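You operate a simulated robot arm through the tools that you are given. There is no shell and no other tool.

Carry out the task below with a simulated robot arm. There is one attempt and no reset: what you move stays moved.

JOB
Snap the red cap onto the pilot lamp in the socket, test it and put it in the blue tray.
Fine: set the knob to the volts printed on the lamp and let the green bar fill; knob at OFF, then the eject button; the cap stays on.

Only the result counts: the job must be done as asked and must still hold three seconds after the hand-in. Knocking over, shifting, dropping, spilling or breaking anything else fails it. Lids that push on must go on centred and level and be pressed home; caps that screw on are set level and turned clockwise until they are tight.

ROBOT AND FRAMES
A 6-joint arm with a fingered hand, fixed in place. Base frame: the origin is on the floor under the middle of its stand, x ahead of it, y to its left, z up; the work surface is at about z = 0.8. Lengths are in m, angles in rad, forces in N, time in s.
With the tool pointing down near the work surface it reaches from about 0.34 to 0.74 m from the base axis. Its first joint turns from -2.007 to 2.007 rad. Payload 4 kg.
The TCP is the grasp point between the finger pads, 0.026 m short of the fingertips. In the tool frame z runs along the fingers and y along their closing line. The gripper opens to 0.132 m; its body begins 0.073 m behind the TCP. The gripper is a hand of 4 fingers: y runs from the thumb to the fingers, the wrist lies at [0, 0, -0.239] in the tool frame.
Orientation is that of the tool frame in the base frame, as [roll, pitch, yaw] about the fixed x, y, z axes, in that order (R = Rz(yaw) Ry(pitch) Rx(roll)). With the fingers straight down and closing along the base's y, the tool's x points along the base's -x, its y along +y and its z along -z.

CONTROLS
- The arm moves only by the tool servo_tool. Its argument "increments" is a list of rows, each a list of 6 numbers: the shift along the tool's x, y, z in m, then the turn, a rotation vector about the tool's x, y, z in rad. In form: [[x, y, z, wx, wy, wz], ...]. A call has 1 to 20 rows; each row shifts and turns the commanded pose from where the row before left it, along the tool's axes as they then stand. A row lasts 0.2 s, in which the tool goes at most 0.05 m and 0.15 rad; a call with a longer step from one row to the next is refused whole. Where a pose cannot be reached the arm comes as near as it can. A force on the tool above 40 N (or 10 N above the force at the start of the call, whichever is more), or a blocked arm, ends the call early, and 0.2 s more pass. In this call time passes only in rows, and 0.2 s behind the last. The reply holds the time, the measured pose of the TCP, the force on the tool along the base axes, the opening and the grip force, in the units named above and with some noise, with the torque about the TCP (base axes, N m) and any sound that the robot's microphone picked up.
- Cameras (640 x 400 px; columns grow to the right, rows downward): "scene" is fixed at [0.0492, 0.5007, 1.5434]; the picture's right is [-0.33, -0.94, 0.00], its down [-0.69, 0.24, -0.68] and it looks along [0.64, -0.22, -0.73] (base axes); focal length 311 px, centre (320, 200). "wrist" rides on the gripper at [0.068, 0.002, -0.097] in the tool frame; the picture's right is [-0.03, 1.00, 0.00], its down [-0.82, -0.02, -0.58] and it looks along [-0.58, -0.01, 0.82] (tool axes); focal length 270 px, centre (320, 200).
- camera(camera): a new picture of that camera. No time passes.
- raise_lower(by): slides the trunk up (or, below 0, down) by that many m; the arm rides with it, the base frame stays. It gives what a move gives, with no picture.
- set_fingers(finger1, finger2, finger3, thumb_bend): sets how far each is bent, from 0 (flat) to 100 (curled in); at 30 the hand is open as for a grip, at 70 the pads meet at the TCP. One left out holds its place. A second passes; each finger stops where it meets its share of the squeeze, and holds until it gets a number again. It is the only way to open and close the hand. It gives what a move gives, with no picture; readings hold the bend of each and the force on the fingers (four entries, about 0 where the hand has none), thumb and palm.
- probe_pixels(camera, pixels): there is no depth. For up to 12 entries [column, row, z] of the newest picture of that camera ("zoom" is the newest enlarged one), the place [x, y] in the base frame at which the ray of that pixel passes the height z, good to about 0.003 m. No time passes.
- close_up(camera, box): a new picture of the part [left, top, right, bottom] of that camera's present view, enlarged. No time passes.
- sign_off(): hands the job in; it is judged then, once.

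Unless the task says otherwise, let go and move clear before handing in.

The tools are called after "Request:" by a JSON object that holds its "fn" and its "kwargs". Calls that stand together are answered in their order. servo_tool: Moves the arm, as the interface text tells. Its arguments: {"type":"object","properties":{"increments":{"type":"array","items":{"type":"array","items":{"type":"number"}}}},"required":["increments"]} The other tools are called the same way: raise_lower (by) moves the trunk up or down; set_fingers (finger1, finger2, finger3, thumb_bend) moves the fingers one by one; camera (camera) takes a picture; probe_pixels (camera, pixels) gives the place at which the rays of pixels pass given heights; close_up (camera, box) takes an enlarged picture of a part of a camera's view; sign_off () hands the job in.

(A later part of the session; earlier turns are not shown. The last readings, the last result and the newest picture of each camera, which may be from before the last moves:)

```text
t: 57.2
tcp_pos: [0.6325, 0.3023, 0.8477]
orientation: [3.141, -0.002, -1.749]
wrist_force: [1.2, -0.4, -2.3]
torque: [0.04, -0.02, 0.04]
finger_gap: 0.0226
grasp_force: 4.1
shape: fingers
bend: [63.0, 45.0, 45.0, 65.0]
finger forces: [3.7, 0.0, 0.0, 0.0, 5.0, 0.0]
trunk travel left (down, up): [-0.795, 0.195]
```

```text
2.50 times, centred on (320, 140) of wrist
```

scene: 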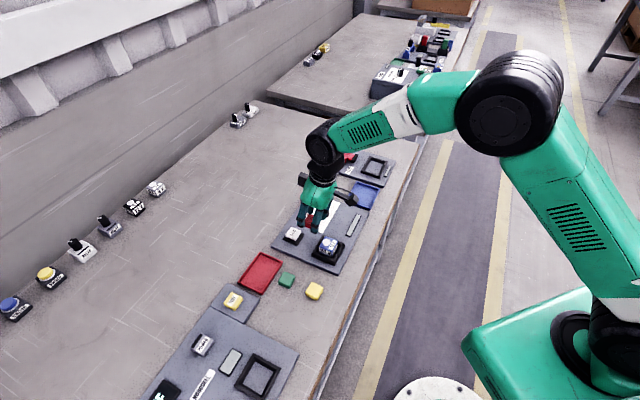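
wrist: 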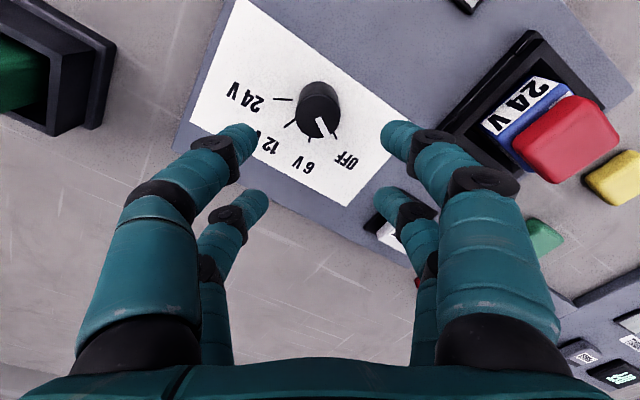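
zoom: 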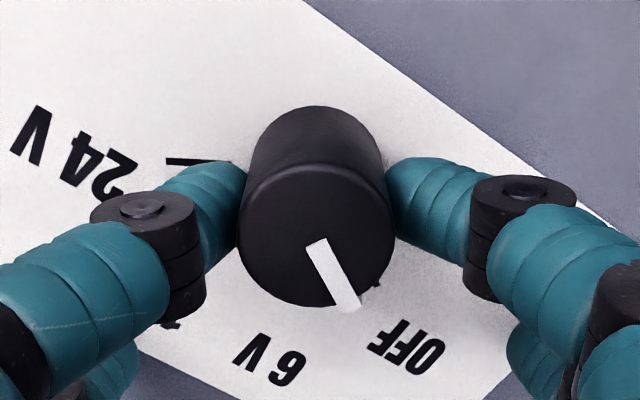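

The pair is pinching the knob on its diameter (4–5 N each). I'll firm up the grip, then start turning clockwise about the knob axis.

Request:
{"fn": "set_fingers", "kwargs": {"finger1": 75, "thumb_bend": 75}}

Request:
{"fn": "servo_tool", "kwargs": {"increments": [[0.00018, -0.00251, 0, 0, 0, 0.14], [0.00018, -0.00251, 0, 0, 0, 0.14], [0.00018, -0.00251, 0, 0, 0, 0.14]]}}

Request:
{"fn": "camera", "kwargs": {"camera": "wrist"}}

Request:
{"fn": "close_up", "kwargs": {"camera": "wrist", "box": [220, 60, 420, 220]}}

```text
t: 58.2
tcp_pos: [0.6335, 0.303, 0.8456]
orientation: [-3.142, -0.002, -1.75]
wrist_force: [6.1, 0.2, -2.9]
torque: [0.03, -0.07, 0.11]
finger_gap: 0.0213
grasp_force: 9.9
shape: fingers
bend: [63.0, 45.0, 45.0, 67.0]
finger forces: [6.7, 0.1, 0.1, 0.0, 13.3, 0.0]
trunk travel left (down, up): [-0.795, 0.195]
```

```text
t: 59.0
tcp_pos: [0.641, 0.2985, 0.8461]
orientation: [3.141, 0.0, -2.171]
wrist_force: [8.1, -3.4, -0.7]
torque: [0.0, -0.14, 0.17]
finger_gap: 0.0212
grasp_force: 10.9
shape: fingers
bend: [64.0, 45.0, 45.0, 67.0]
finger forces: [6.4, 0.1, 0.0, 0.0, 14.7, 0.0]
trunk travel left (down, up): [-0.795, 0.195]
```

```text
taken
```

wrist: 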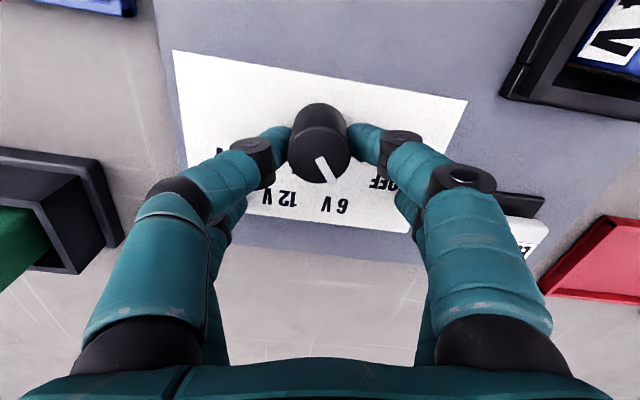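

```text
2.50 times, centred on (320, 140) of wrist
```

zoom: 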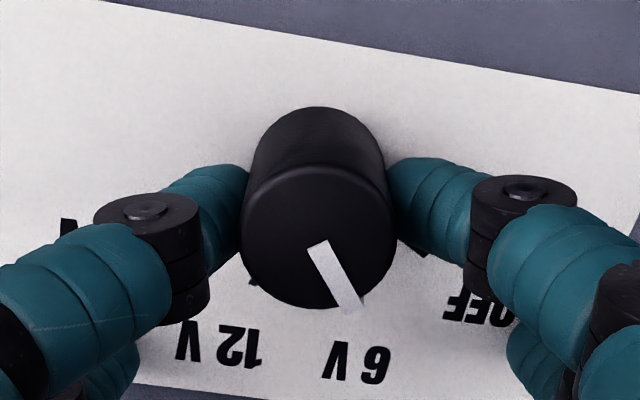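

The knob is turning with the fingers (pointer stays fixed in the hand view while the scale rotates). I'll shift slightly to balance the side force and keep turning.

Request:
{"fn": "servo_tool", "kwargs": {"increments": [[0.00018, -0.00331, 0, 0, 0, 0.14], [0.00018, -0.00301, 0, 0, 0, 0.14], [0.00018, -0.00251, 0, 0, 0, 0.14], [0.00018, -0.00251, 0, 0, 0, 0.14], [0.00018, -0.00251, 0, 0, 0, 0.14], [0.00018, -0.00251, 0, 0, 0, 0.14]]}}

Request:
{"fn": "camera", "kwargs": {"camera": "wrist"}}

Request:
{"fn": "close_up", "kwargs": {"camera": "wrist", "box": [220, 60, 420, 220]}}

Request:
{"fn": "camera", "kwargs": {"camera": "scene"}}

```text
t: 60.4
tcp_pos: [0.6488, 0.2862, 0.8467]
orientation: [-3.141, -0.002, -3.01]
wrist_force: [2.6, -7.7, -0.6]
torque: [-0.07, -0.06, 0.16]
finger_gap: 0.0212
grasp_force: 11.0
shape: fingers
bend: [64.0, 45.0, 45.0, 67.0]
finger forces: [7.1, 0.0, 0.1, 0.0, 14.2, 0.0]
trunk travel left (down, up): [-0.795, 0.195]
```

```text
taken
```

wrist: 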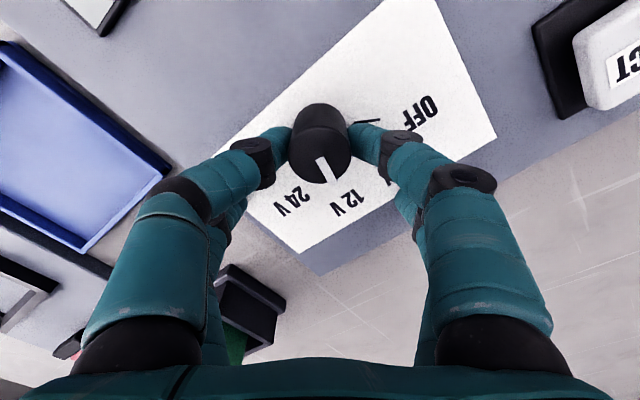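

```text
2.50 times, centred on (320, 140) of wrist
```

zoom: 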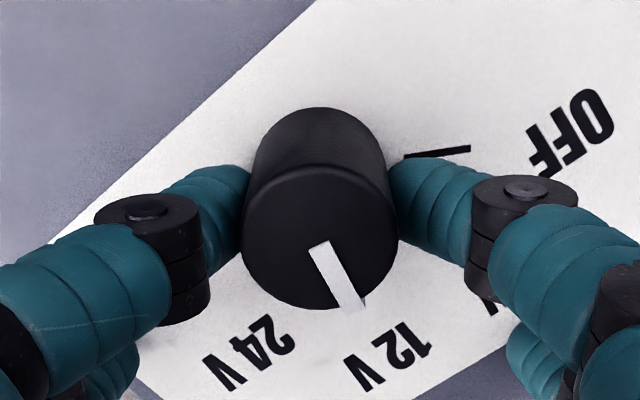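

```text
taken
```

scene: 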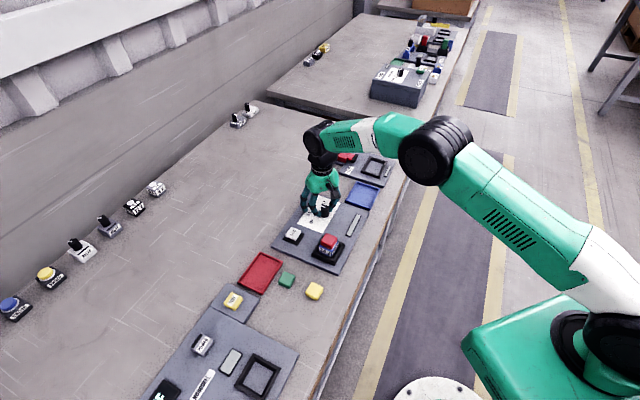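

The pointer has passed about 72° and is approaching 12 V. I'll turn the remaining 48° to 24 V.

Request:
{"fn": "servo_tool", "kwargs": {"increments": [[0.00018, -0.00251, 0, 0, 0, 0.139], [0.00018, -0.00251, 0, 0, 0, 0.139], [0.00018, -0.00251, 0, 0, 0, 0.139], [0.00018, -0.00251, 0, 0, 0, 0.139], [0.00018, -0.00251, 0, 0, 0, 0.139], [0.00018, -0.00251, 0, 0, 0, 0.139]]}}

Request:
{"fn": "camera", "kwargs": {"camera": "wrist"}}

Request:
{"fn": "close_up", "kwargs": {"camera": "wrist", "box": [220, 60, 420, 220]}}

Request:
{"fn": "close_up", "kwargs": {"camera": "scene", "box": [290, 180, 380, 260]}}

```text
t: 61.8
tcp_pos: [0.6443, 0.2711, 0.8459]
orientation: [-3.14, 0.0, 2.439]
wrist_force: [-2.2, -9.9, -2.4]
torque: [-0.21, -0.01, 0.18]
finger_gap: 0.0212
grasp_force: 11.2
shape: fingers
bend: [64.0, 45.0, 45.0, 67.0]
finger forces: [5.9, 0.0, 0.0, 0.0, 15.3, 0.0]
trunk travel left (down, up): [-0.795, 0.195]
```

```text
taken
```

wrist: 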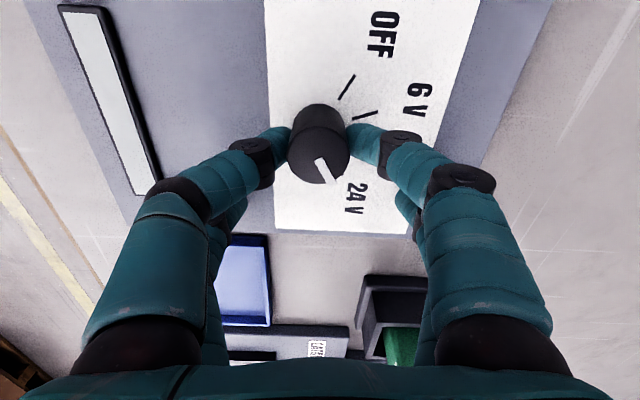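

```text
2.50 times, centred on (320, 140) of wrist
```

zoom: 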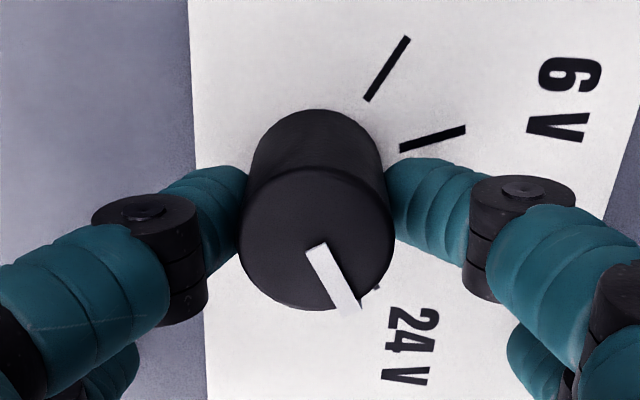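

```text
5.00 times, centred on (335, 220) of scene
```

zoom: 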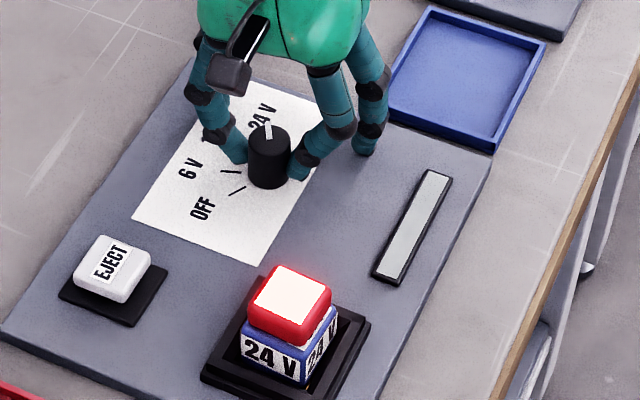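

The red cap is lit, so the lamp is energised; the pointer is at 24 V. I'll wait a few seconds for the bar to fill.

Request:
{"fn": "servo_tool", "kwargs": {"increments": [[0, 0, 0, 0, 0, 0], [0, 0, 0, 0, 0, 0], [0, 0, 0, 0, 0, 0], [0, 0, 0, 0, 0, 0], [0, 0, 0, 0, 0, 0], [0, 0, 0, 0, 0, 0], [0, 0, 0, 0, 0, 0], [0, 0, 0, 0, 0, 0], [0, 0, 0, 0, 0, 0], [0, 0, 0, 0, 0, 0]]}}

Request:
{"fn": "close_up", "kwargs": {"camera": "scene", "box": [290, 180, 380, 260]}}

```text
t: 64.0
tcp_pos: [0.6444, 0.2705, 0.847]
orientation: [-3.14, 0.0, 2.442]
wrist_force: [-3.6, -10.2, -3.7]
torque: [-0.26, -0.02, 0.2]
finger_gap: 0.021
grasp_force: 10.2
shape: fingers
bend: [64.0, 45.0, 45.0, 67.0]
finger forces: [5.6, 0.0, 0.0, 0.0, 15.6, 0.1]
trunk travel left (down, up): [-0.795, 0.195]
```

```text
5.00 times, centred on (335, 220) of scene
```

zoom: 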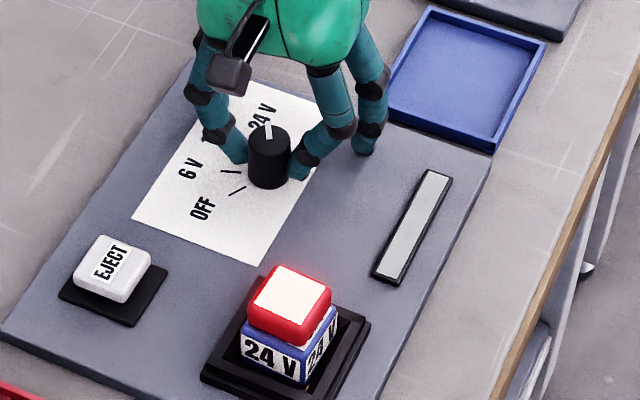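

The lamp is lit but I don't see the bar filling yet. I'll zoom in on the bar and the knob for detail.

Request:
{"fn": "close_up", "kwargs": {"camera": "scene", "box": [338, 206, 366, 240]}}

Request:
{"fn": "close_up", "kwargs": {"camera": "scene", "box": [308, 194, 344, 222]}}

Request:
{"fn": "close_up", "kwargs": {"camera": "wrist", "box": [270, 90, 370, 190]}}

```text
11.76 times, centred on (352, 223) of scene
```

zoom: 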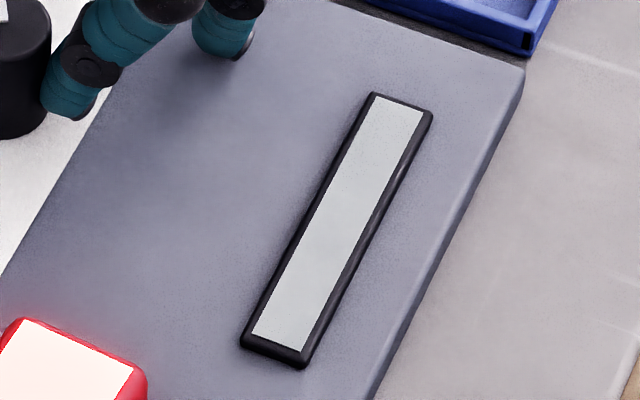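

```text
14.29 times, centred on (326, 208) of scene
```

zoom: 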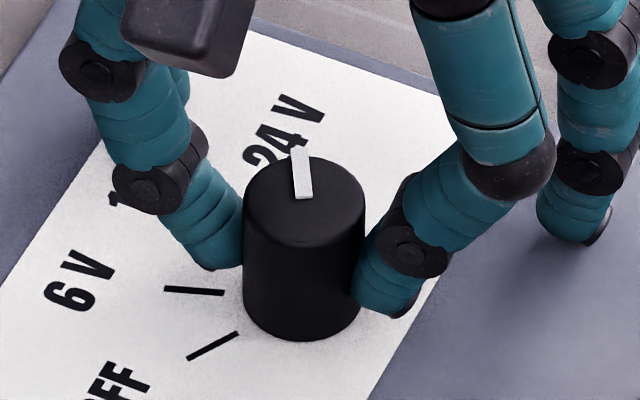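

```text
4.00 times, centred on (320, 140) of wrist
```

zoom: 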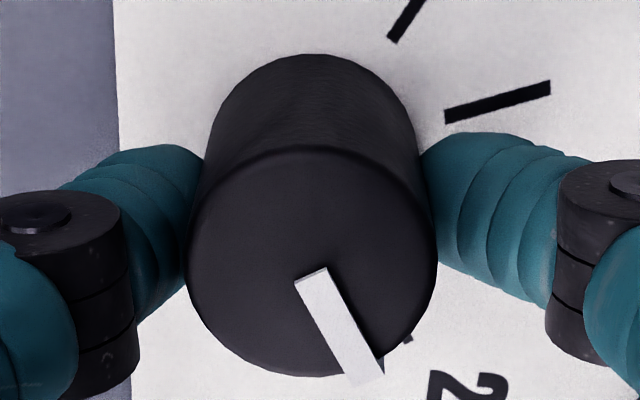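

The pointer angle agrees with the 24 V tick within ~1°, and the lamp is lit. I'll wait a few more seconds and check the bar again.

Request:
{"fn": "servo_tool", "kwargs": {"increments": [[0, 0, 0, 0, 0, 0], [0, 0, 0, 0, 0, 0], [0, 0, 0, 0, 0, 0], [0, 0, 0, 0, 0, 0], [0, 0, 0, 0, 0, 0], [0, 0, 0, 0, 0, 0], [0, 0, 0, 0, 0, 0], [0, 0, 0, 0, 0, 0], [0, 0, 0, 0, 0, 0], [0, 0, 0, 0, 0, 0]]}}

Request:
{"fn": "close_up", "kwargs": {"camera": "scene", "box": [290, 180, 380, 260]}}

```text
t: 66.2
tcp_pos: [0.6438, 0.2695, 0.8468]
orientation: [-3.139, 0.001, 2.441]
wrist_force: [-3.3, -9.4, -3.5]
torque: [-0.24, -0.04, 0.21]
finger_gap: 0.0214
grasp_force: 10.7
shape: fingers
bend: [64.0, 45.0, 45.0, 67.0]
finger forces: [5.7, 0.0, 0.1, 0.0, 15.5, 0.0]
trunk travel left (down, up): [-0.795, 0.195]
```

```text
5.00 times, centred on (335, 220) of scene
```

zoom: 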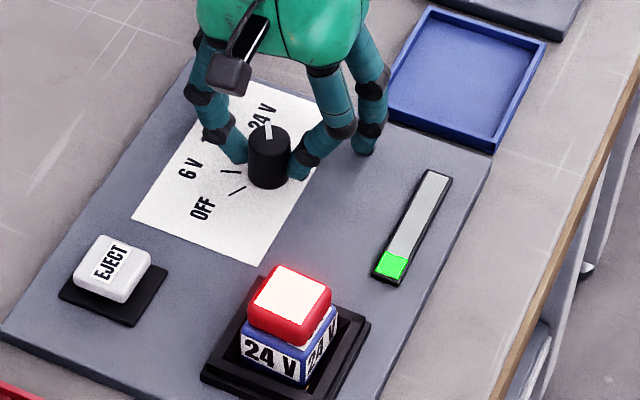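

The bar has begun filling in green (about one fifth). I'll keep waiting for it to fill completely.

Request:
{"fn": "servo_tool", "kwargs": {"increments": [[0, 0, 0, 0, 0, 0], [0, 0, 0, 0, 0, 0], [0, 0, 0, 0, 0, 0], [0, 0, 0, 0, 0, 0], [0, 0, 0, 0, 0, 0], [0, 0, 0, 0, 0, 0], [0, 0, 0, 0, 0, 0], [0, 0, 0, 0, 0, 0], [0, 0, 0, 0, 0, 0], [0, 0, 0, 0, 0, 0], [0, 0, 0, 0, 0, 0], [0, 0, 0, 0, 0, 0], [0, 0, 0, 0, 0, 0], [0, 0, 0, 0, 0, 0], [0, 0, 0, 0, 0, 0], [0, 0, 0, 0, 0, 0], [0, 0, 0, 0, 0, 0], [0, 0, 0, 0, 0, 0], [0, 0, 0, 0, 0, 0], [0, 0, 0, 0, 0, 0]]}}

Request:
{"fn": "close_up", "kwargs": {"camera": "scene", "box": [290, 180, 380, 260]}}

```text
t: 70.4
tcp_pos: [0.6446, 0.2712, 0.8468]
orientation: [-3.139, 0.0, 2.442]
wrist_force: [-2.1, -10.8, -3.7]
torque: [-0.21, -0.02, 0.17]
finger_gap: 0.0211
grasp_force: 10.4
shape: fingers
bend: [64.0, 45.0, 45.0, 67.0]
finger forces: [5.7, 0.0, 0.0, 0.1, 15.4, 0.1]
trunk travel left (down, up): [-0.795, 0.195]
```

```text
5.00 times, centred on (335, 220) of scene
```

zoom: 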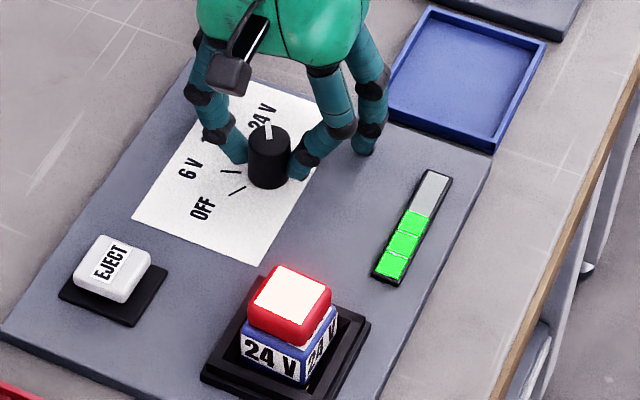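

Three of about five segments are green. I'll wait further.

Request:
{"fn": "servo_tool", "kwargs": {"increments": [[0, 0, 0, 0, 0, 0], [0, 0, 0, 0, 0, 0], [0, 0, 0, 0, 0, 0], [0, 0, 0, 0, 0, 0], [0, 0, 0, 0, 0, 0], [0, 0, 0, 0, 0, 0], [0, 0, 0, 0, 0, 0], [0, 0, 0, 0, 0, 0], [0, 0, 0, 0, 0, 0], [0, 0, 0, 0, 0, 0], [0, 0, 0, 0, 0, 0], [0, 0, 0, 0, 0, 0], [0, 0, 0, 0, 0, 0], [0, 0, 0, 0, 0, 0], [0, 0, 0, 0, 0, 0], [0, 0, 0, 0, 0, 0], [0, 0, 0, 0, 0, 0], [0, 0, 0, 0, 0, 0], [0, 0, 0, 0, 0, 0], [0, 0, 0, 0, 0, 0]]}}

Request:
{"fn": "close_up", "kwargs": {"camera": "scene", "box": [290, 180, 380, 260]}}

```text
t: 74.6
tcp_pos: [0.644, 0.2707, 0.846]
orientation: [-3.14, 0.0, 2.441]
wrist_force: [-2.7, -9.9, -4.6]
torque: [-0.21, -0.05, 0.17]
finger_gap: 0.0212
grasp_force: 10.5
shape: fingers
bend: [64.0, 45.0, 45.0, 67.0]
finger forces: [5.7, 0.0, 0.0, 0.0, 15.6, 0.1]
trunk travel left (down, up): [-0.795, 0.195]
```

```text
5.00 times, centred on (335, 220) of scene
```

zoom: 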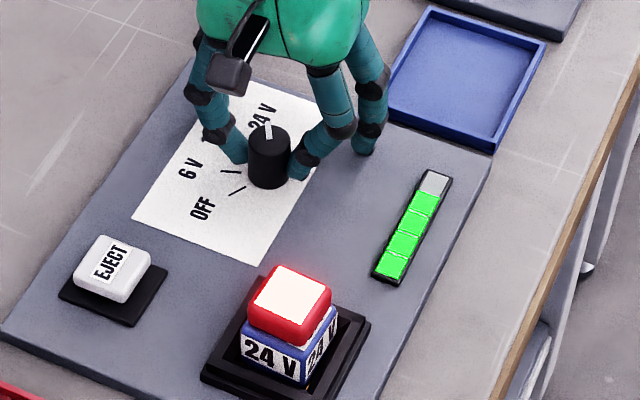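

Four segments are lit; one remains. I'll wait a few more seconds.

Request:
{"fn": "servo_tool", "kwargs": {"increments": [[0, 0, 0, 0, 0, 0], [0, 0, 0, 0, 0, 0], [0, 0, 0, 0, 0, 0], [0, 0, 0, 0, 0, 0], [0, 0, 0, 0, 0, 0], [0, 0, 0, 0, 0, 0], [0, 0, 0, 0, 0, 0], [0, 0, 0, 0, 0, 0], [0, 0, 0, 0, 0, 0], [0, 0, 0, 0, 0, 0], [0, 0, 0, 0, 0, 0], [0, 0, 0, 0, 0, 0], [0, 0, 0, 0, 0, 0], [0, 0, 0, 0, 0, 0], [0, 0, 0, 0, 0, 0], [0, 0, 0, 0, 0, 0], [0, 0, 0, 0, 0, 0], [0, 0, 0, 0, 0, 0], [0, 0, 0, 0, 0, 0], [0, 0, 0, 0, 0, 0]]}}

Request:
{"fn": "close_up", "kwargs": {"camera": "scene", "box": [290, 180, 380, 260]}}

```text
t: 78.8
tcp_pos: [0.6443, 0.271, 0.8472]
orientation: [-3.139, -0.001, 2.441]
wrist_force: [-2.8, -9.7, -3.8]
torque: [-0.23, -0.02, 0.17]
finger_gap: 0.0211
grasp_force: 10.7
shape: fingers
bend: [64.0, 45.0, 45.0, 67.0]
finger forces: [5.7, 0.0, 0.0, 0.1, 15.5, 0.0]
trunk travel left (down, up): [-0.795, 0.195]
```

```text
5.00 times, centred on (335, 220) of scene
```

zoom: 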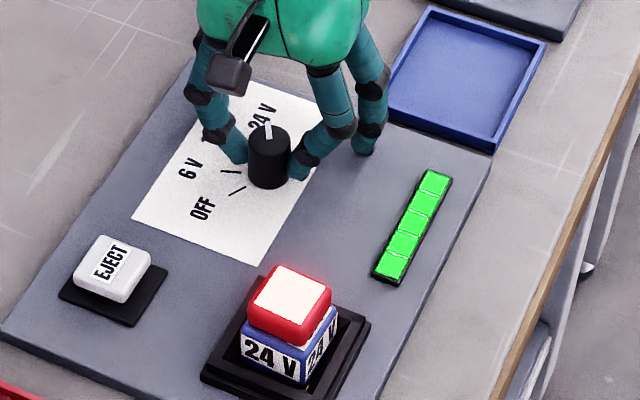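

All five segments are green, so the test is complete. Now I'll turn the knob back counter-clockwise by 120° to OFF.

Request:
{"fn": "servo_tool", "kwargs": {"increments": [[0.00018, 0.00251, 0, 0, 0, -0.1396], [0.00018, 0.00251, 0, 0, 0, -0.1396], [0.00018, 0.00251, 0, 0, 0, -0.1396], [0.00018, 0.00251, 0, 0, 0, -0.1396], [0.00018, 0.00251, 0, 0, 0, -0.1396], [0.00018, 0.00251, 0, 0, 0, -0.1396], [0.00018, 0.00251, 0, 0, 0, -0.1396], [0.00018, 0.00251, 0, 0, 0, -0.1396]]}}

Request:
{"fn": "close_up", "kwargs": {"camera": "wrist", "box": [220, 60, 420, 220]}}

```text
t: 80.6
tcp_pos: [0.6472, 0.2904, 0.8468]
orientation: [-3.141, 0.001, -2.721]
wrist_force: [4.1, -3.0, -1.3]
torque: [-0.03, -0.13, 0.1]
finger_gap: 0.0211
grasp_force: 10.1
shape: fingers
bend: [64.0, 45.0, 45.0, 67.0]
finger forces: [7.8, 0.1, 0.0, 0.0, 12.2, 0.1]
trunk travel left (down, up): [-0.795, 0.195]
```

```text
2.50 times, centred on (320, 140) of wrist
```

zoom: 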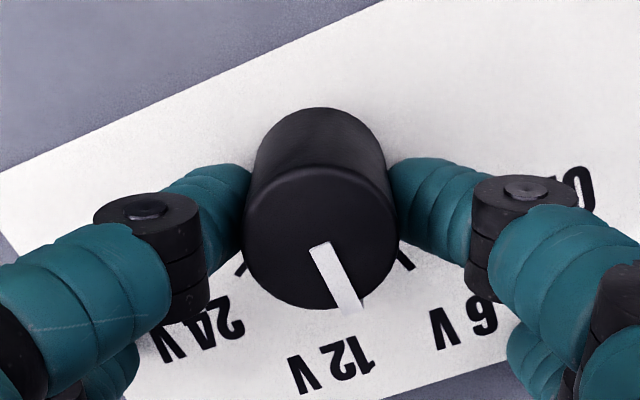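

The knob is following back past 12 V. I'll continue the rest of the way to OFF.

Request:
{"fn": "servo_tool", "kwargs": {"increments": [[0.00018, 0.00251, 0, 0, 0, -0.1396], [0.00018, 0.00251, 0, 0, 0, -0.1396], [0.00018, 0.00251, 0, 0, 0, -0.1396], [0.00018, 0.00251, 0, 0, 0, -0.1396], [0.00018, 0.00251, 0, 0, 0, -0.1396], [0.00018, 0.00251, 0, 0, 0, -0.1396], [0.00018, 0.00251, 0, 0, 0, -0.1396]]}}

Request:
{"fn": "camera", "kwargs": {"camera": "wrist"}}

Request:
{"fn": "close_up", "kwargs": {"camera": "wrist", "box": [220, 60, 420, 220]}}

Request:
{"fn": "close_up", "kwargs": {"camera": "scene", "box": [290, 180, 380, 260]}}

```text
t: 82.2
tcp_pos: [0.6336, 0.301, 0.8469]
orientation: [3.14, -0.003, -1.746]
wrist_force: [3.9, 4.2, -1.2]
torque: [0.13, -0.08, 0.03]
finger_gap: 0.0212
grasp_force: 9.9
shape: fingers
bend: [64.0, 45.0, 45.0, 67.0]
finger forces: [7.7, 0.1, 0.0, 0.1, 11.9, 0.0]
trunk travel left (down, up): [-0.795, 0.195]
```

```text
taken
```

wrist: 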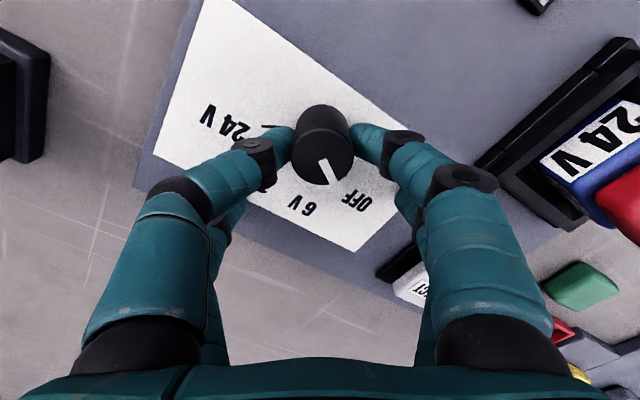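

```text
2.50 times, centred on (320, 140) of wrist
```

zoom: 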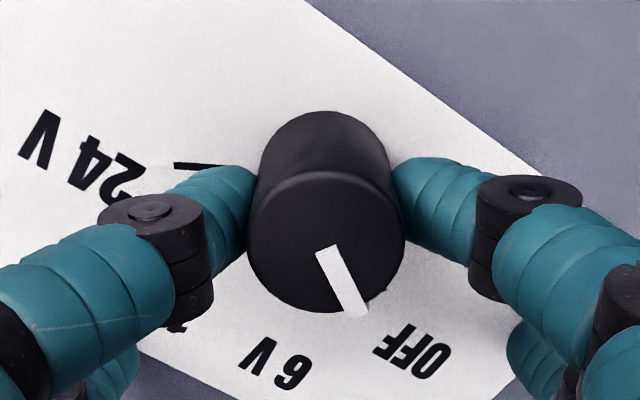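

```text
5.00 times, centred on (335, 220) of scene
```

zoom: 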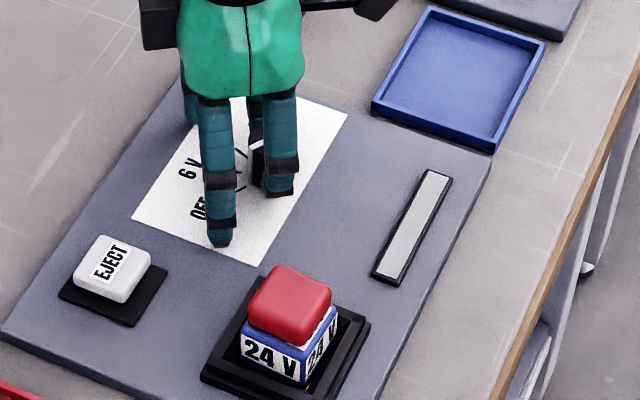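

The lamp and bar went dark, so the knob is at OFF. I'll open the pinch, rise and verify the pointer against the OFF tick.

Request:
{"fn": "set_fingers", "kwargs": {"finger1": 52, "finger2": 52, "finger3": 52, "thumb_bend": 52}}

Request:
{"fn": "servo_tool", "kwargs": {"increments": [[0, 0, -0.02, 0, 0, 0], [0, 0, -0.03, 0, 0, 0], [0, 0, -0.03, 0, 0, 0]]}}

Request:
{"fn": "camera", "kwargs": {"camera": "wrist"}}

Request:
{"fn": "close_up", "kwargs": {"camera": "wrist", "box": [240, 60, 400, 180]}}

```text
t: 83.2
tcp_pos: [0.6343, 0.3005, 0.8469]
orientation: [-3.141, -0.001, -1.747]
wrist_force: [0.1, 0.7, -0.7]
torque: [0.01, -0.02, 0.03]
finger_gap: 0.0586
grasp_force: 0.0
shape: fingers
bend: [52.0, 52.0, 52.0, 52.0]
finger forces: [0.1, 0.0, 0.0, 0.0, 0.0, 0.0]
trunk travel left (down, up): [-0.795, 0.195]
```

```text
t: 84.0
tcp_pos: [0.6356, 0.2996, 0.9286]
orientation: [-3.14, -0.003, -1.748]
wrist_force: [0.6, 0.1, 0.2]
torque: [-0.01, -0.01, 0.0]
finger_gap: 0.0585
grasp_force: 0.0
shape: fingers
bend: [52.0, 52.0, 52.0, 52.0]
finger forces: [0.0, 0.1, 0.0, 0.0, 0.0, 0.0]
trunk travel left (down, up): [-0.795, 0.195]
```

```text
taken
```

wrist: 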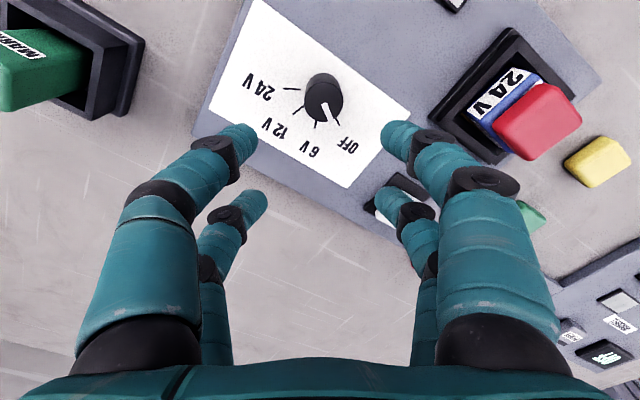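

```text
3.33 times, centred on (320, 120) of wrist
```

zoom: 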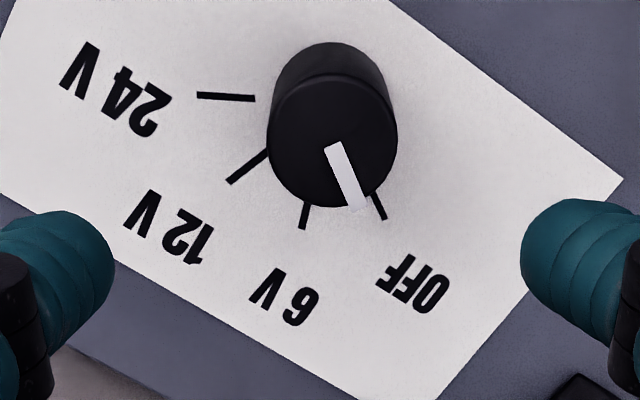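

The pointer lines up with the OFF tick (both ~66° in the image). Next, the eject button: I'll rise, close the fingers and move above it.

Request:
{"fn": "servo_tool", "kwargs": {"increments": [[0, 0, -0.03, 0, 0, 0.12], [0, 0, 0, 0, 0, 0.122], [0, 0, 0, 0, 0, 0.122], [0, 0, 0, 0, 0, 0.122], [0, 0, 0, 0, 0, 0.122], [-0.0145, 0.0359, 0, 0, 0, 0], [-0.0145, 0.0359, 0, 0, 0, 0], [-0.0145, 0.036, 0, 0, 0, 0]]}}

Request:
{"fn": "set_fingers", "kwargs": {"finger1": 70, "finger2": 70, "finger3": 70, "thumb_bend": 70}}

Request:
{"fn": "camera", "kwargs": {"camera": "wrist"}}

Request:
{"fn": "close_up", "kwargs": {"camera": "wrist", "box": [240, 40, 400, 160]}}

```text
t: 85.8
tcp_pos: [0.5887, 0.4102, 0.9555]
orientation: [-3.139, -0.001, -2.357]
wrist_force: [-0.2, 0.5, 0.5]
torque: [0.03, 0.02, -0.01]
finger_gap: 0.0588
grasp_force: 0.1
shape: fingers
bend: [52.0, 52.0, 52.0, 52.0]
finger forces: [0.0, 0.0, 0.1, 0.0, 0.1, 0.0]
trunk travel left (down, up): [-0.795, 0.195]
```

```text
t: 86.8
tcp_pos: [0.59, 0.4099, 0.9558]
orientation: [-3.139, -0.002, -2.357]
wrist_force: [-1.2, -0.1, 0.4]
torque: [0.0, 0.0, -0.01]
finger_gap: 0.0013
grasp_force: 0.1
shape: fingers
bend: [70.0, 70.0, 70.0, 70.0]
finger forces: [0.1, 0.0, 0.0, 0.0, 0.1, 0.0]
trunk travel left (down, up): [-0.795, 0.195]
```

```text
taken
```

wrist: 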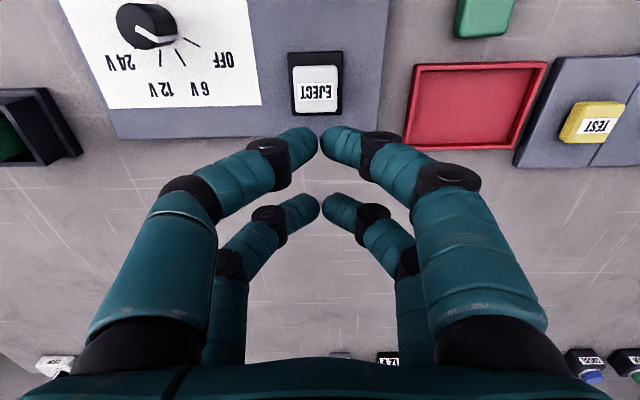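

```text
3.33 times, centred on (320, 100) of wrist
```

zoom: 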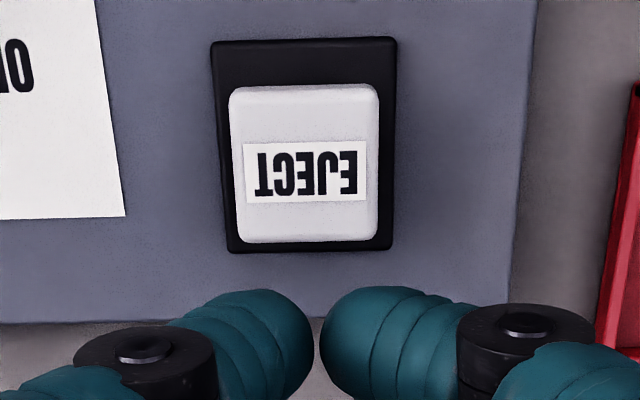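

The button centre is ~2 mm toward the thumb and 2 mm inside the near-tip line. I'll correct and descend to ~1 cm above it, then check.

Request:
{"fn": "servo_tool", "kwargs": {"increments": [[-0.0023, -0.002, 0.02, 0, 0, 0], [0, 0, 0.03, 0, 0, 0], [0, 0, 0.035, 0, 0, 0]]}}

Request:
{"fn": "close_up", "kwargs": {"camera": "wrist", "box": [240, 60, 400, 180]}}

Request:
{"fn": "close_up", "kwargs": {"camera": "scene", "box": [260, 190, 350, 260]}}

```text
t: 87.6
tcp_pos: [0.5935, 0.4081, 0.8707]
orientation: [-3.141, -0.002, -2.355]
wrist_force: [-0.6, -0.1, -0.5]
torque: [-0.01, -0.02, -0.01]
finger_gap: 0.0014
grasp_force: 0.1
shape: fingers
bend: [70.0, 70.0, 70.0, 70.0]
finger forces: [0.1, 0.0, 0.1, 0.0, 0.1, 0.1]
trunk travel left (down, up): [-0.795, 0.195]
```

```text
3.33 times, centred on (320, 120) of wrist
```

zoom: 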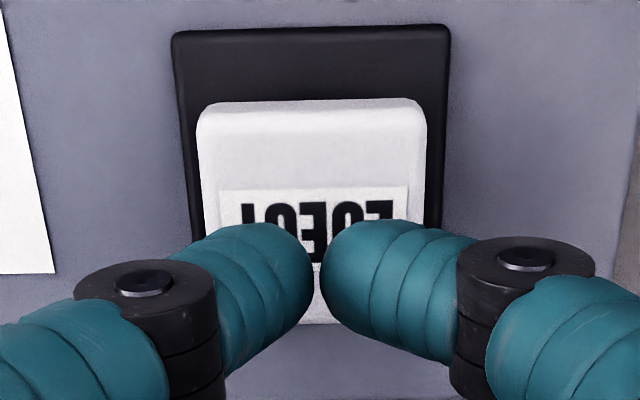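

```text
5.71 times, centred on (305, 225) of scene
```

zoom: 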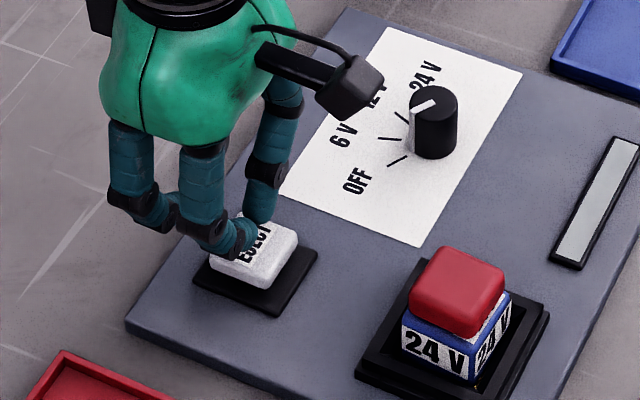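

The near fingertips are over the middle of the EJECT button. I'll press down in small steps.

Request:
{"fn": "servo_tool", "kwargs": {"increments": [[0, 0, 0.005, 0, 0, 0], [0, 0, 0.003, 0, 0, 0], [0, 0, 0.002, 0, 0, 0], [0, 0, 0.002, 0, 0, 0]]}}

```text
t: 88.6
tcp_pos: [0.5909, 0.408, 0.8598]
orientation: [-3.141, -0.001, -2.355]
wrist_force: [-0.2, -0.7, 3.2]
torque: [-0.08, 0.03, 0.02]
finger_gap: 0.0012
grasp_force: 2.5
shape: fingers
bend: [70.0, 70.0, 70.0, 70.0]
finger forces: [1.7, 0.1, 0.1, 0.0, 1.8, 0.0]
trunk travel left (down, up): [-0.795, 0.195]
```

Contact with the button (finger1 and thumb 1.7 N each). I'll push further.

Request:
{"fn": "servo_tool", "kwargs": {"increments": [[0, 0, 0.0015, 0, 0, 0], [0, 0, 0.0015, 0, 0, 0], [0, 0, 0.0015, 0, 0, 0]]}}

Request:
{"fn": "close_up", "kwargs": {"camera": "scene", "box": [260, 190, 350, 260]}}

```text
t: 89.4
tcp_pos: [0.5909, 0.4082, 0.8562]
orientation: [-3.14, -0.002, -2.356]
wrist_force: [-1.0, -1.3, 2.2]
torque: [0.01, 0.01, 0.03]
finger_gap: 0.001
grasp_force: 1.7
shape: fingers
bend: [70.0, 70.0, 70.0, 70.0]
finger forces: [0.9, 0.0, 0.0, 0.1, 1.4, 0.1]
trunk travel left (down, up): [-0.795, 0.195]
```

```text
5.71 times, centred on (305, 225) of scene
```

zoom: 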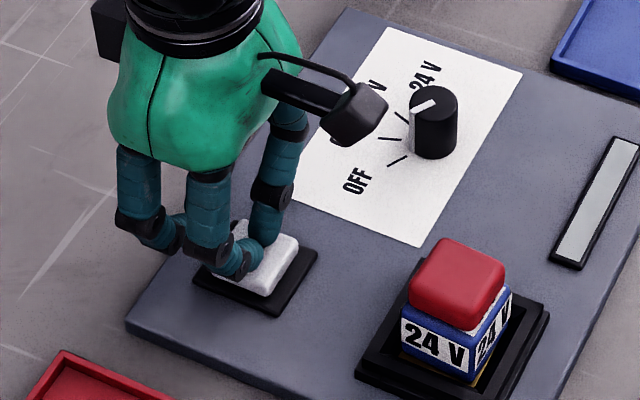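

The button is going down and the lamp has started to rise in the socket. I'll press a little further to reach full travel.

Request:
{"fn": "servo_tool", "kwargs": {"increments": [[0, 0, 0.0015, 0, 0, 0], [0, 0, 0.0015, 0, 0, 0], [0, 0, 0, 0, 0, 0], [0, 0, 0, 0, 0, 0]]}}

Request:
{"fn": "close_up", "kwargs": {"camera": "scene", "box": [260, 190, 350, 260]}}

Request:
{"fn": "close_up", "kwargs": {"camera": "scene", "box": [308, 224, 348, 260]}}

```text
t: 90.4
tcp_pos: [0.5901, 0.4085, 0.8531]
orientation: [-3.14, 0.003, -2.356]
wrist_force: [1.6, -0.5, 15.4]
torque: [-0.24, 0.11, 0.0]
finger_gap: 0.001
grasp_force: 7.5
shape: fingers
bend: [71.0, 70.0, 70.0, 70.0]
finger forces: [5.7, 0.0, 0.0, 0.1, 9.2, 0.0]
trunk travel left (down, up): [-0.795, 0.195]
```

```text
5.71 times, centred on (305, 225) of scene
```

zoom: 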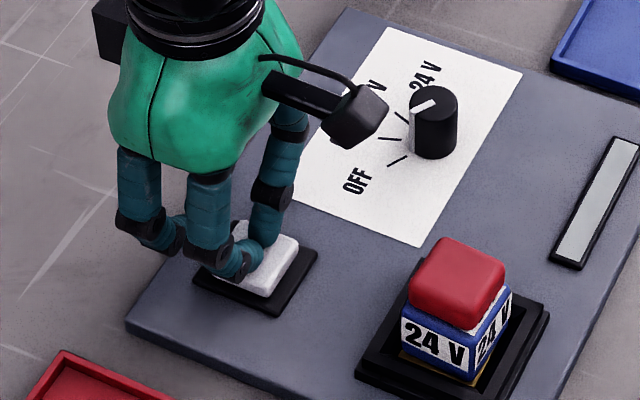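

```text
11.11 times, centred on (328, 242) of scene
```

zoom: 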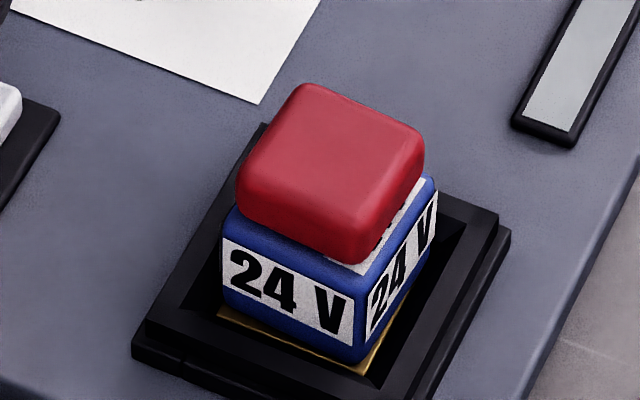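

The button bottomed out (15 N) and the gold plate has raised the lamp clear. I'll rise, open the hand, and move over the lamp for pick-up.

Request:
{"fn": "servo_tool", "kwargs": {"increments": [[0, 0, -0.01, 0, 0, 0], [0, 0, -0.03, 0, 0, 0], [0, 0, -0.045, 0, 0, 0], [0, 0, -0.02, 0, 0, 0], [0.04, -0.0006, 0, 0, 0, 0], [0.043, -0.0006, 0, 0, 0, 0], [0.043, -0.0006, 0, 0, 0, 0]]}}

Request:
{"fn": "set_fingers", "kwargs": {"finger1": 48, "finger2": 48, "finger3": 48, "thumb_bend": 48}}

Request:
{"fn": "camera", "kwargs": {"camera": "wrist"}}

Request:
{"fn": "close_up", "kwargs": {"camera": "wrist", "box": [240, 40, 400, 160]}}

Request:
{"fn": "close_up", "kwargs": {"camera": "scene", "box": [304, 222, 352, 262]}}

```text
t: 92.0
tcp_pos: [0.5032, 0.3186, 0.9593]
orientation: [-3.141, 0.0, -2.355]
wrist_force: [0.5, -0.6, 0.5]
torque: [0.0, 0.01, 0.0]
finger_gap: 0.0011
grasp_force: 0.0
shape: fingers
bend: [70.0, 70.0, 70.0, 70.0]
finger forces: [0.1, 0.0, 0.1, 0.1, 0.0, 0.1]
trunk travel left (down, up): [-0.795, 0.195]
```

```text
t: 93.0
tcp_pos: [0.5021, 0.3199, 0.9583]
orientation: [-3.141, -0.002, -2.358]
wrist_force: [-0.1, 0.1, -0.1]
torque: [0.02, 0.03, 0.01]
finger_gap: 0.0723
grasp_force: 0.1
shape: fingers
bend: [48.0, 48.0, 48.0, 48.0]
finger forces: [0.0, 0.1, 0.1, 0.0, 0.0, 0.0]
trunk travel left (down, up): [-0.795, 0.195]
```

```text
taken
```

wrist: 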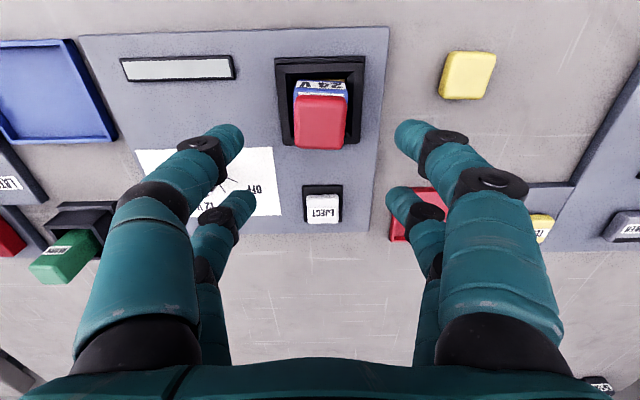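

```text
3.33 times, centred on (320, 100) of wrist
```

zoom: 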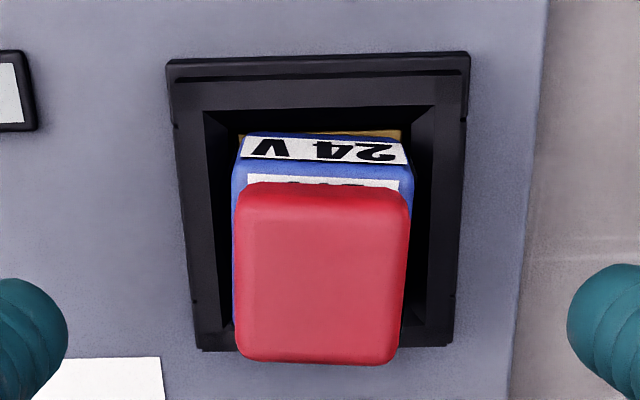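

```text
10.00 times, centred on (328, 242) of scene
```

zoom: 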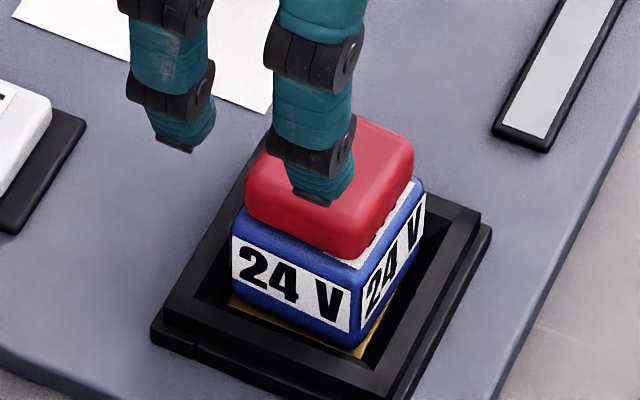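

The lamp stays raised on the ejector plate, centred within ~1 mm of the finger midline. I'll descend around it so the fingers can grip the blue body (not the cap), keeping tips above the socket rim.

Request:
{"fn": "servo_tool", "kwargs": {"increments": [[0, 0.0008, 0.03, 0, 0, 0], [0, 0, 0.03, 0, 0, 0], [0, 0, 0.02, 0, 0, 0], [0, 0, 0.012, 0, 0, 0]]}}

Request:
{"fn": "close_up", "kwargs": {"camera": "wrist", "box": [200, 60, 440, 230]}}

Request:
{"fn": "close_up", "kwargs": {"camera": "scene", "box": [304, 216, 352, 262]}}

```text
t: 94.0
tcp_pos: [0.5011, 0.3175, 0.8653]
orientation: [-3.14, -0.002, -2.357]
wrist_force: [-0.6, 0.2, -0.1]
torque: [0.02, -0.01, 0.0]
finger_gap: 0.0721
grasp_force: 0.1
shape: fingers
bend: [48.0, 48.0, 48.0, 48.0]
finger forces: [0.0, 0.1, 0.0, 0.1, 0.0, 0.2]
trunk travel left (down, up): [-0.795, 0.195]
```

```text
2.35 times, centred on (320, 145) of wrist
```

zoom: 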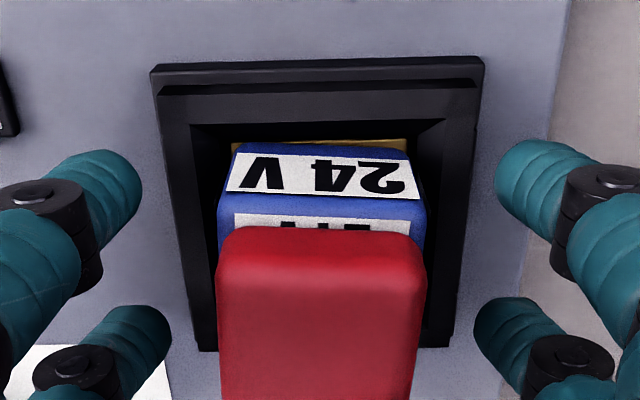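

```text
8.70 times, centred on (328, 239) of scene
```

zoom: 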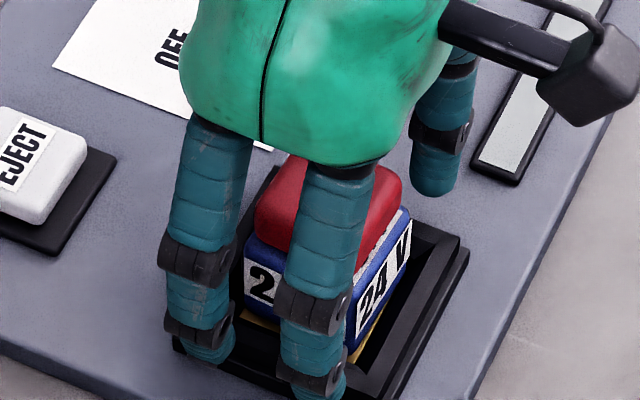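

The lamp is centred between the finger pairs. I'll lower 3 mm more and close gently on the blue body.

Request:
{"fn": "servo_tool", "kwargs": {"increments": [[0, 0.0005, 0.003, 0, 0, 0]]}}

Request:
{"fn": "set_fingers", "kwargs": {"finger1": 62, "finger2": 62, "finger3": 62, "thumb_bend": 62}}

Request:
{"fn": "close_up", "kwargs": {"camera": "wrist", "box": [200, 60, 440, 230]}}

Request:
{"fn": "close_up", "kwargs": {"camera": "scene", "box": [304, 222, 352, 262]}}

```text
t: 94.4
tcp_pos: [0.5032, 0.3189, 0.8625]
orientation: [-3.141, -0.001, -2.356]
wrist_force: [0.1, 0.3, -0.3]
torque: [-0.01, 0.03, -0.02]
finger_gap: 0.072
grasp_force: 0.1
shape: fingers
bend: [48.0, 48.0, 48.0, 48.0]
finger forces: [0.1, 0.1, 0.1, 0.1, 0.0, 0.1]
trunk travel left (down, up): [-0.795, 0.195]
```

```text
t: 95.4
tcp_pos: [0.5025, 0.3178, 0.8627]
orientation: [-3.141, -0.003, -2.357]
wrist_force: [0.7, 0.3, 0.2]
torque: [-0.02, 0.01, -0.02]
finger_gap: 0.0374
grasp_force: 5.8
shape: fingers
bend: [58.0, 59.0, 58.0, 60.0]
finger forces: [3.0, 2.4, 2.4, 0.0, 3.0, 0.0]
trunk travel left (down, up): [-0.795, 0.195]
```

```text
2.35 times, centred on (320, 145) of wrist
```

zoom: 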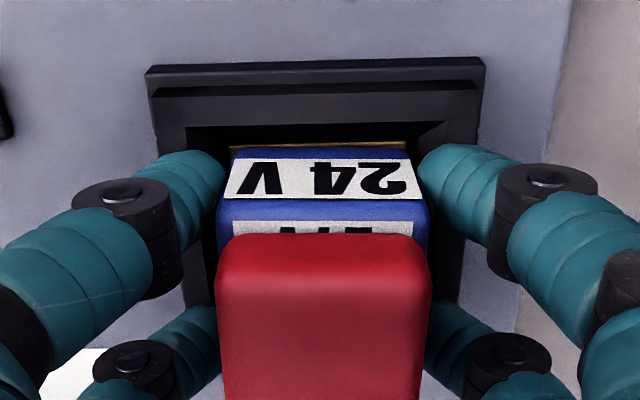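

```text
10.00 times, centred on (328, 242) of scene
```

zoom: 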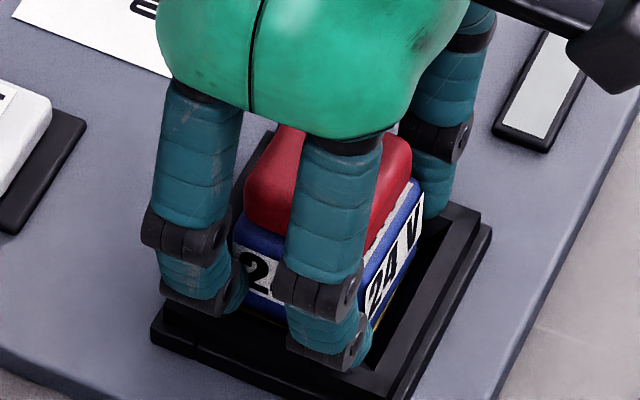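

Grip is even (2.4–3 N each) on the lamp body. I'll lift slowly and check it remains level and held.

Request:
{"fn": "servo_tool", "kwargs": {"increments": [[0, 0, -0.004, 0, 0, 0], [0, 0, -0.008, 0, 0, 0], [0, 0, -0.012, 0, 0, 0], [0, 0, -0.02, 0, 0, 0]]}}

Request:
{"fn": "close_up", "kwargs": {"camera": "wrist", "box": [200, 60, 440, 230]}}

Request:
{"fn": "close_up", "kwargs": {"camera": "scene", "box": [300, 210, 360, 262]}}

```text
t: 96.4
tcp_pos: [0.5024, 0.3192, 0.9076]
orientation: [-3.139, 0.001, -2.355]
wrist_force: [0.3, -0.8, -1.6]
torque: [0.01, 0.02, 0.0]
finger_gap: 0.0374
grasp_force: 5.8
shape: fingers
bend: [58.0, 59.0, 58.0, 60.0]
finger forces: [3.0, 2.3, 2.4, 0.0, 3.0, 0.0]
trunk travel left (down, up): [-0.795, 0.195]
```

```text
2.35 times, centred on (320, 145) of wrist
```

zoom: 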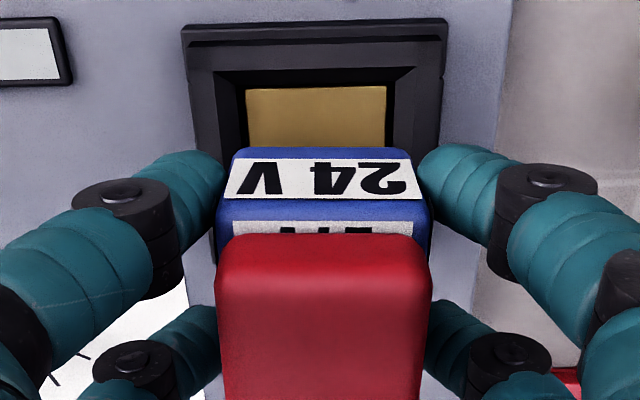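

```text
7.69 times, centred on (330, 236) of scene
```

zoom: 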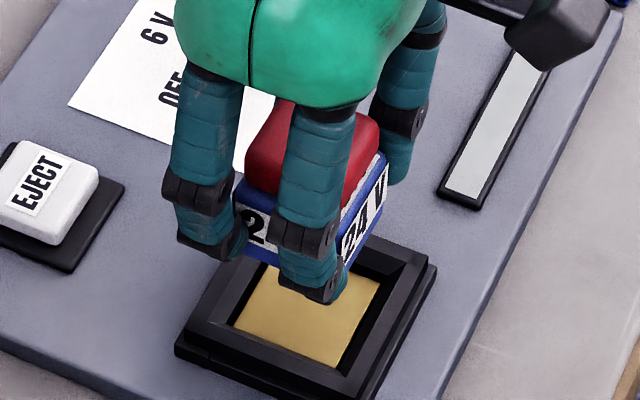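

The capped lamp is out and held level. I'll locate the blue tray's corners precisely before carrying it there.

Request:
{"fn": "close_up", "kwargs": {"camera": "scene", "box": [336, 174, 392, 216]}}

Request:
{"fn": "probe_pixels", "kwargs": {"camera": "scene", "pixels": [[358, 181.6, 0.815], [380.4, 188.4, 0.815], [369.4, 210.4, 0.815], [345.6, 200.6, 0.815], [363.3, 195, 0.805]]}}

```text
9.52 times, centred on (364, 195) of scene
```

zoom: 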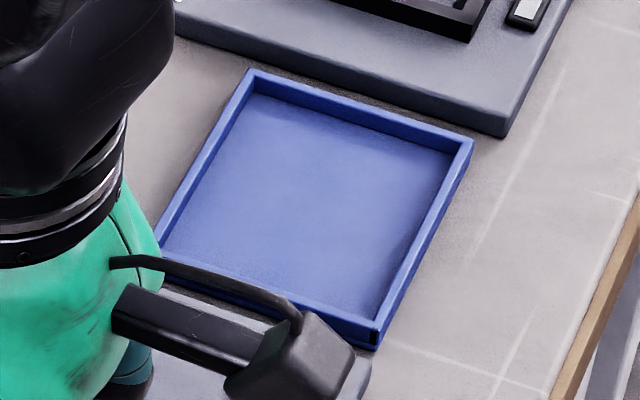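

```text
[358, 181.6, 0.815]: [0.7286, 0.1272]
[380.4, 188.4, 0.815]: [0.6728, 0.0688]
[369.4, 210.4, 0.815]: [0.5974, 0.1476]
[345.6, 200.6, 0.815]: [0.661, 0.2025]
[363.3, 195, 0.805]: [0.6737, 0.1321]
```

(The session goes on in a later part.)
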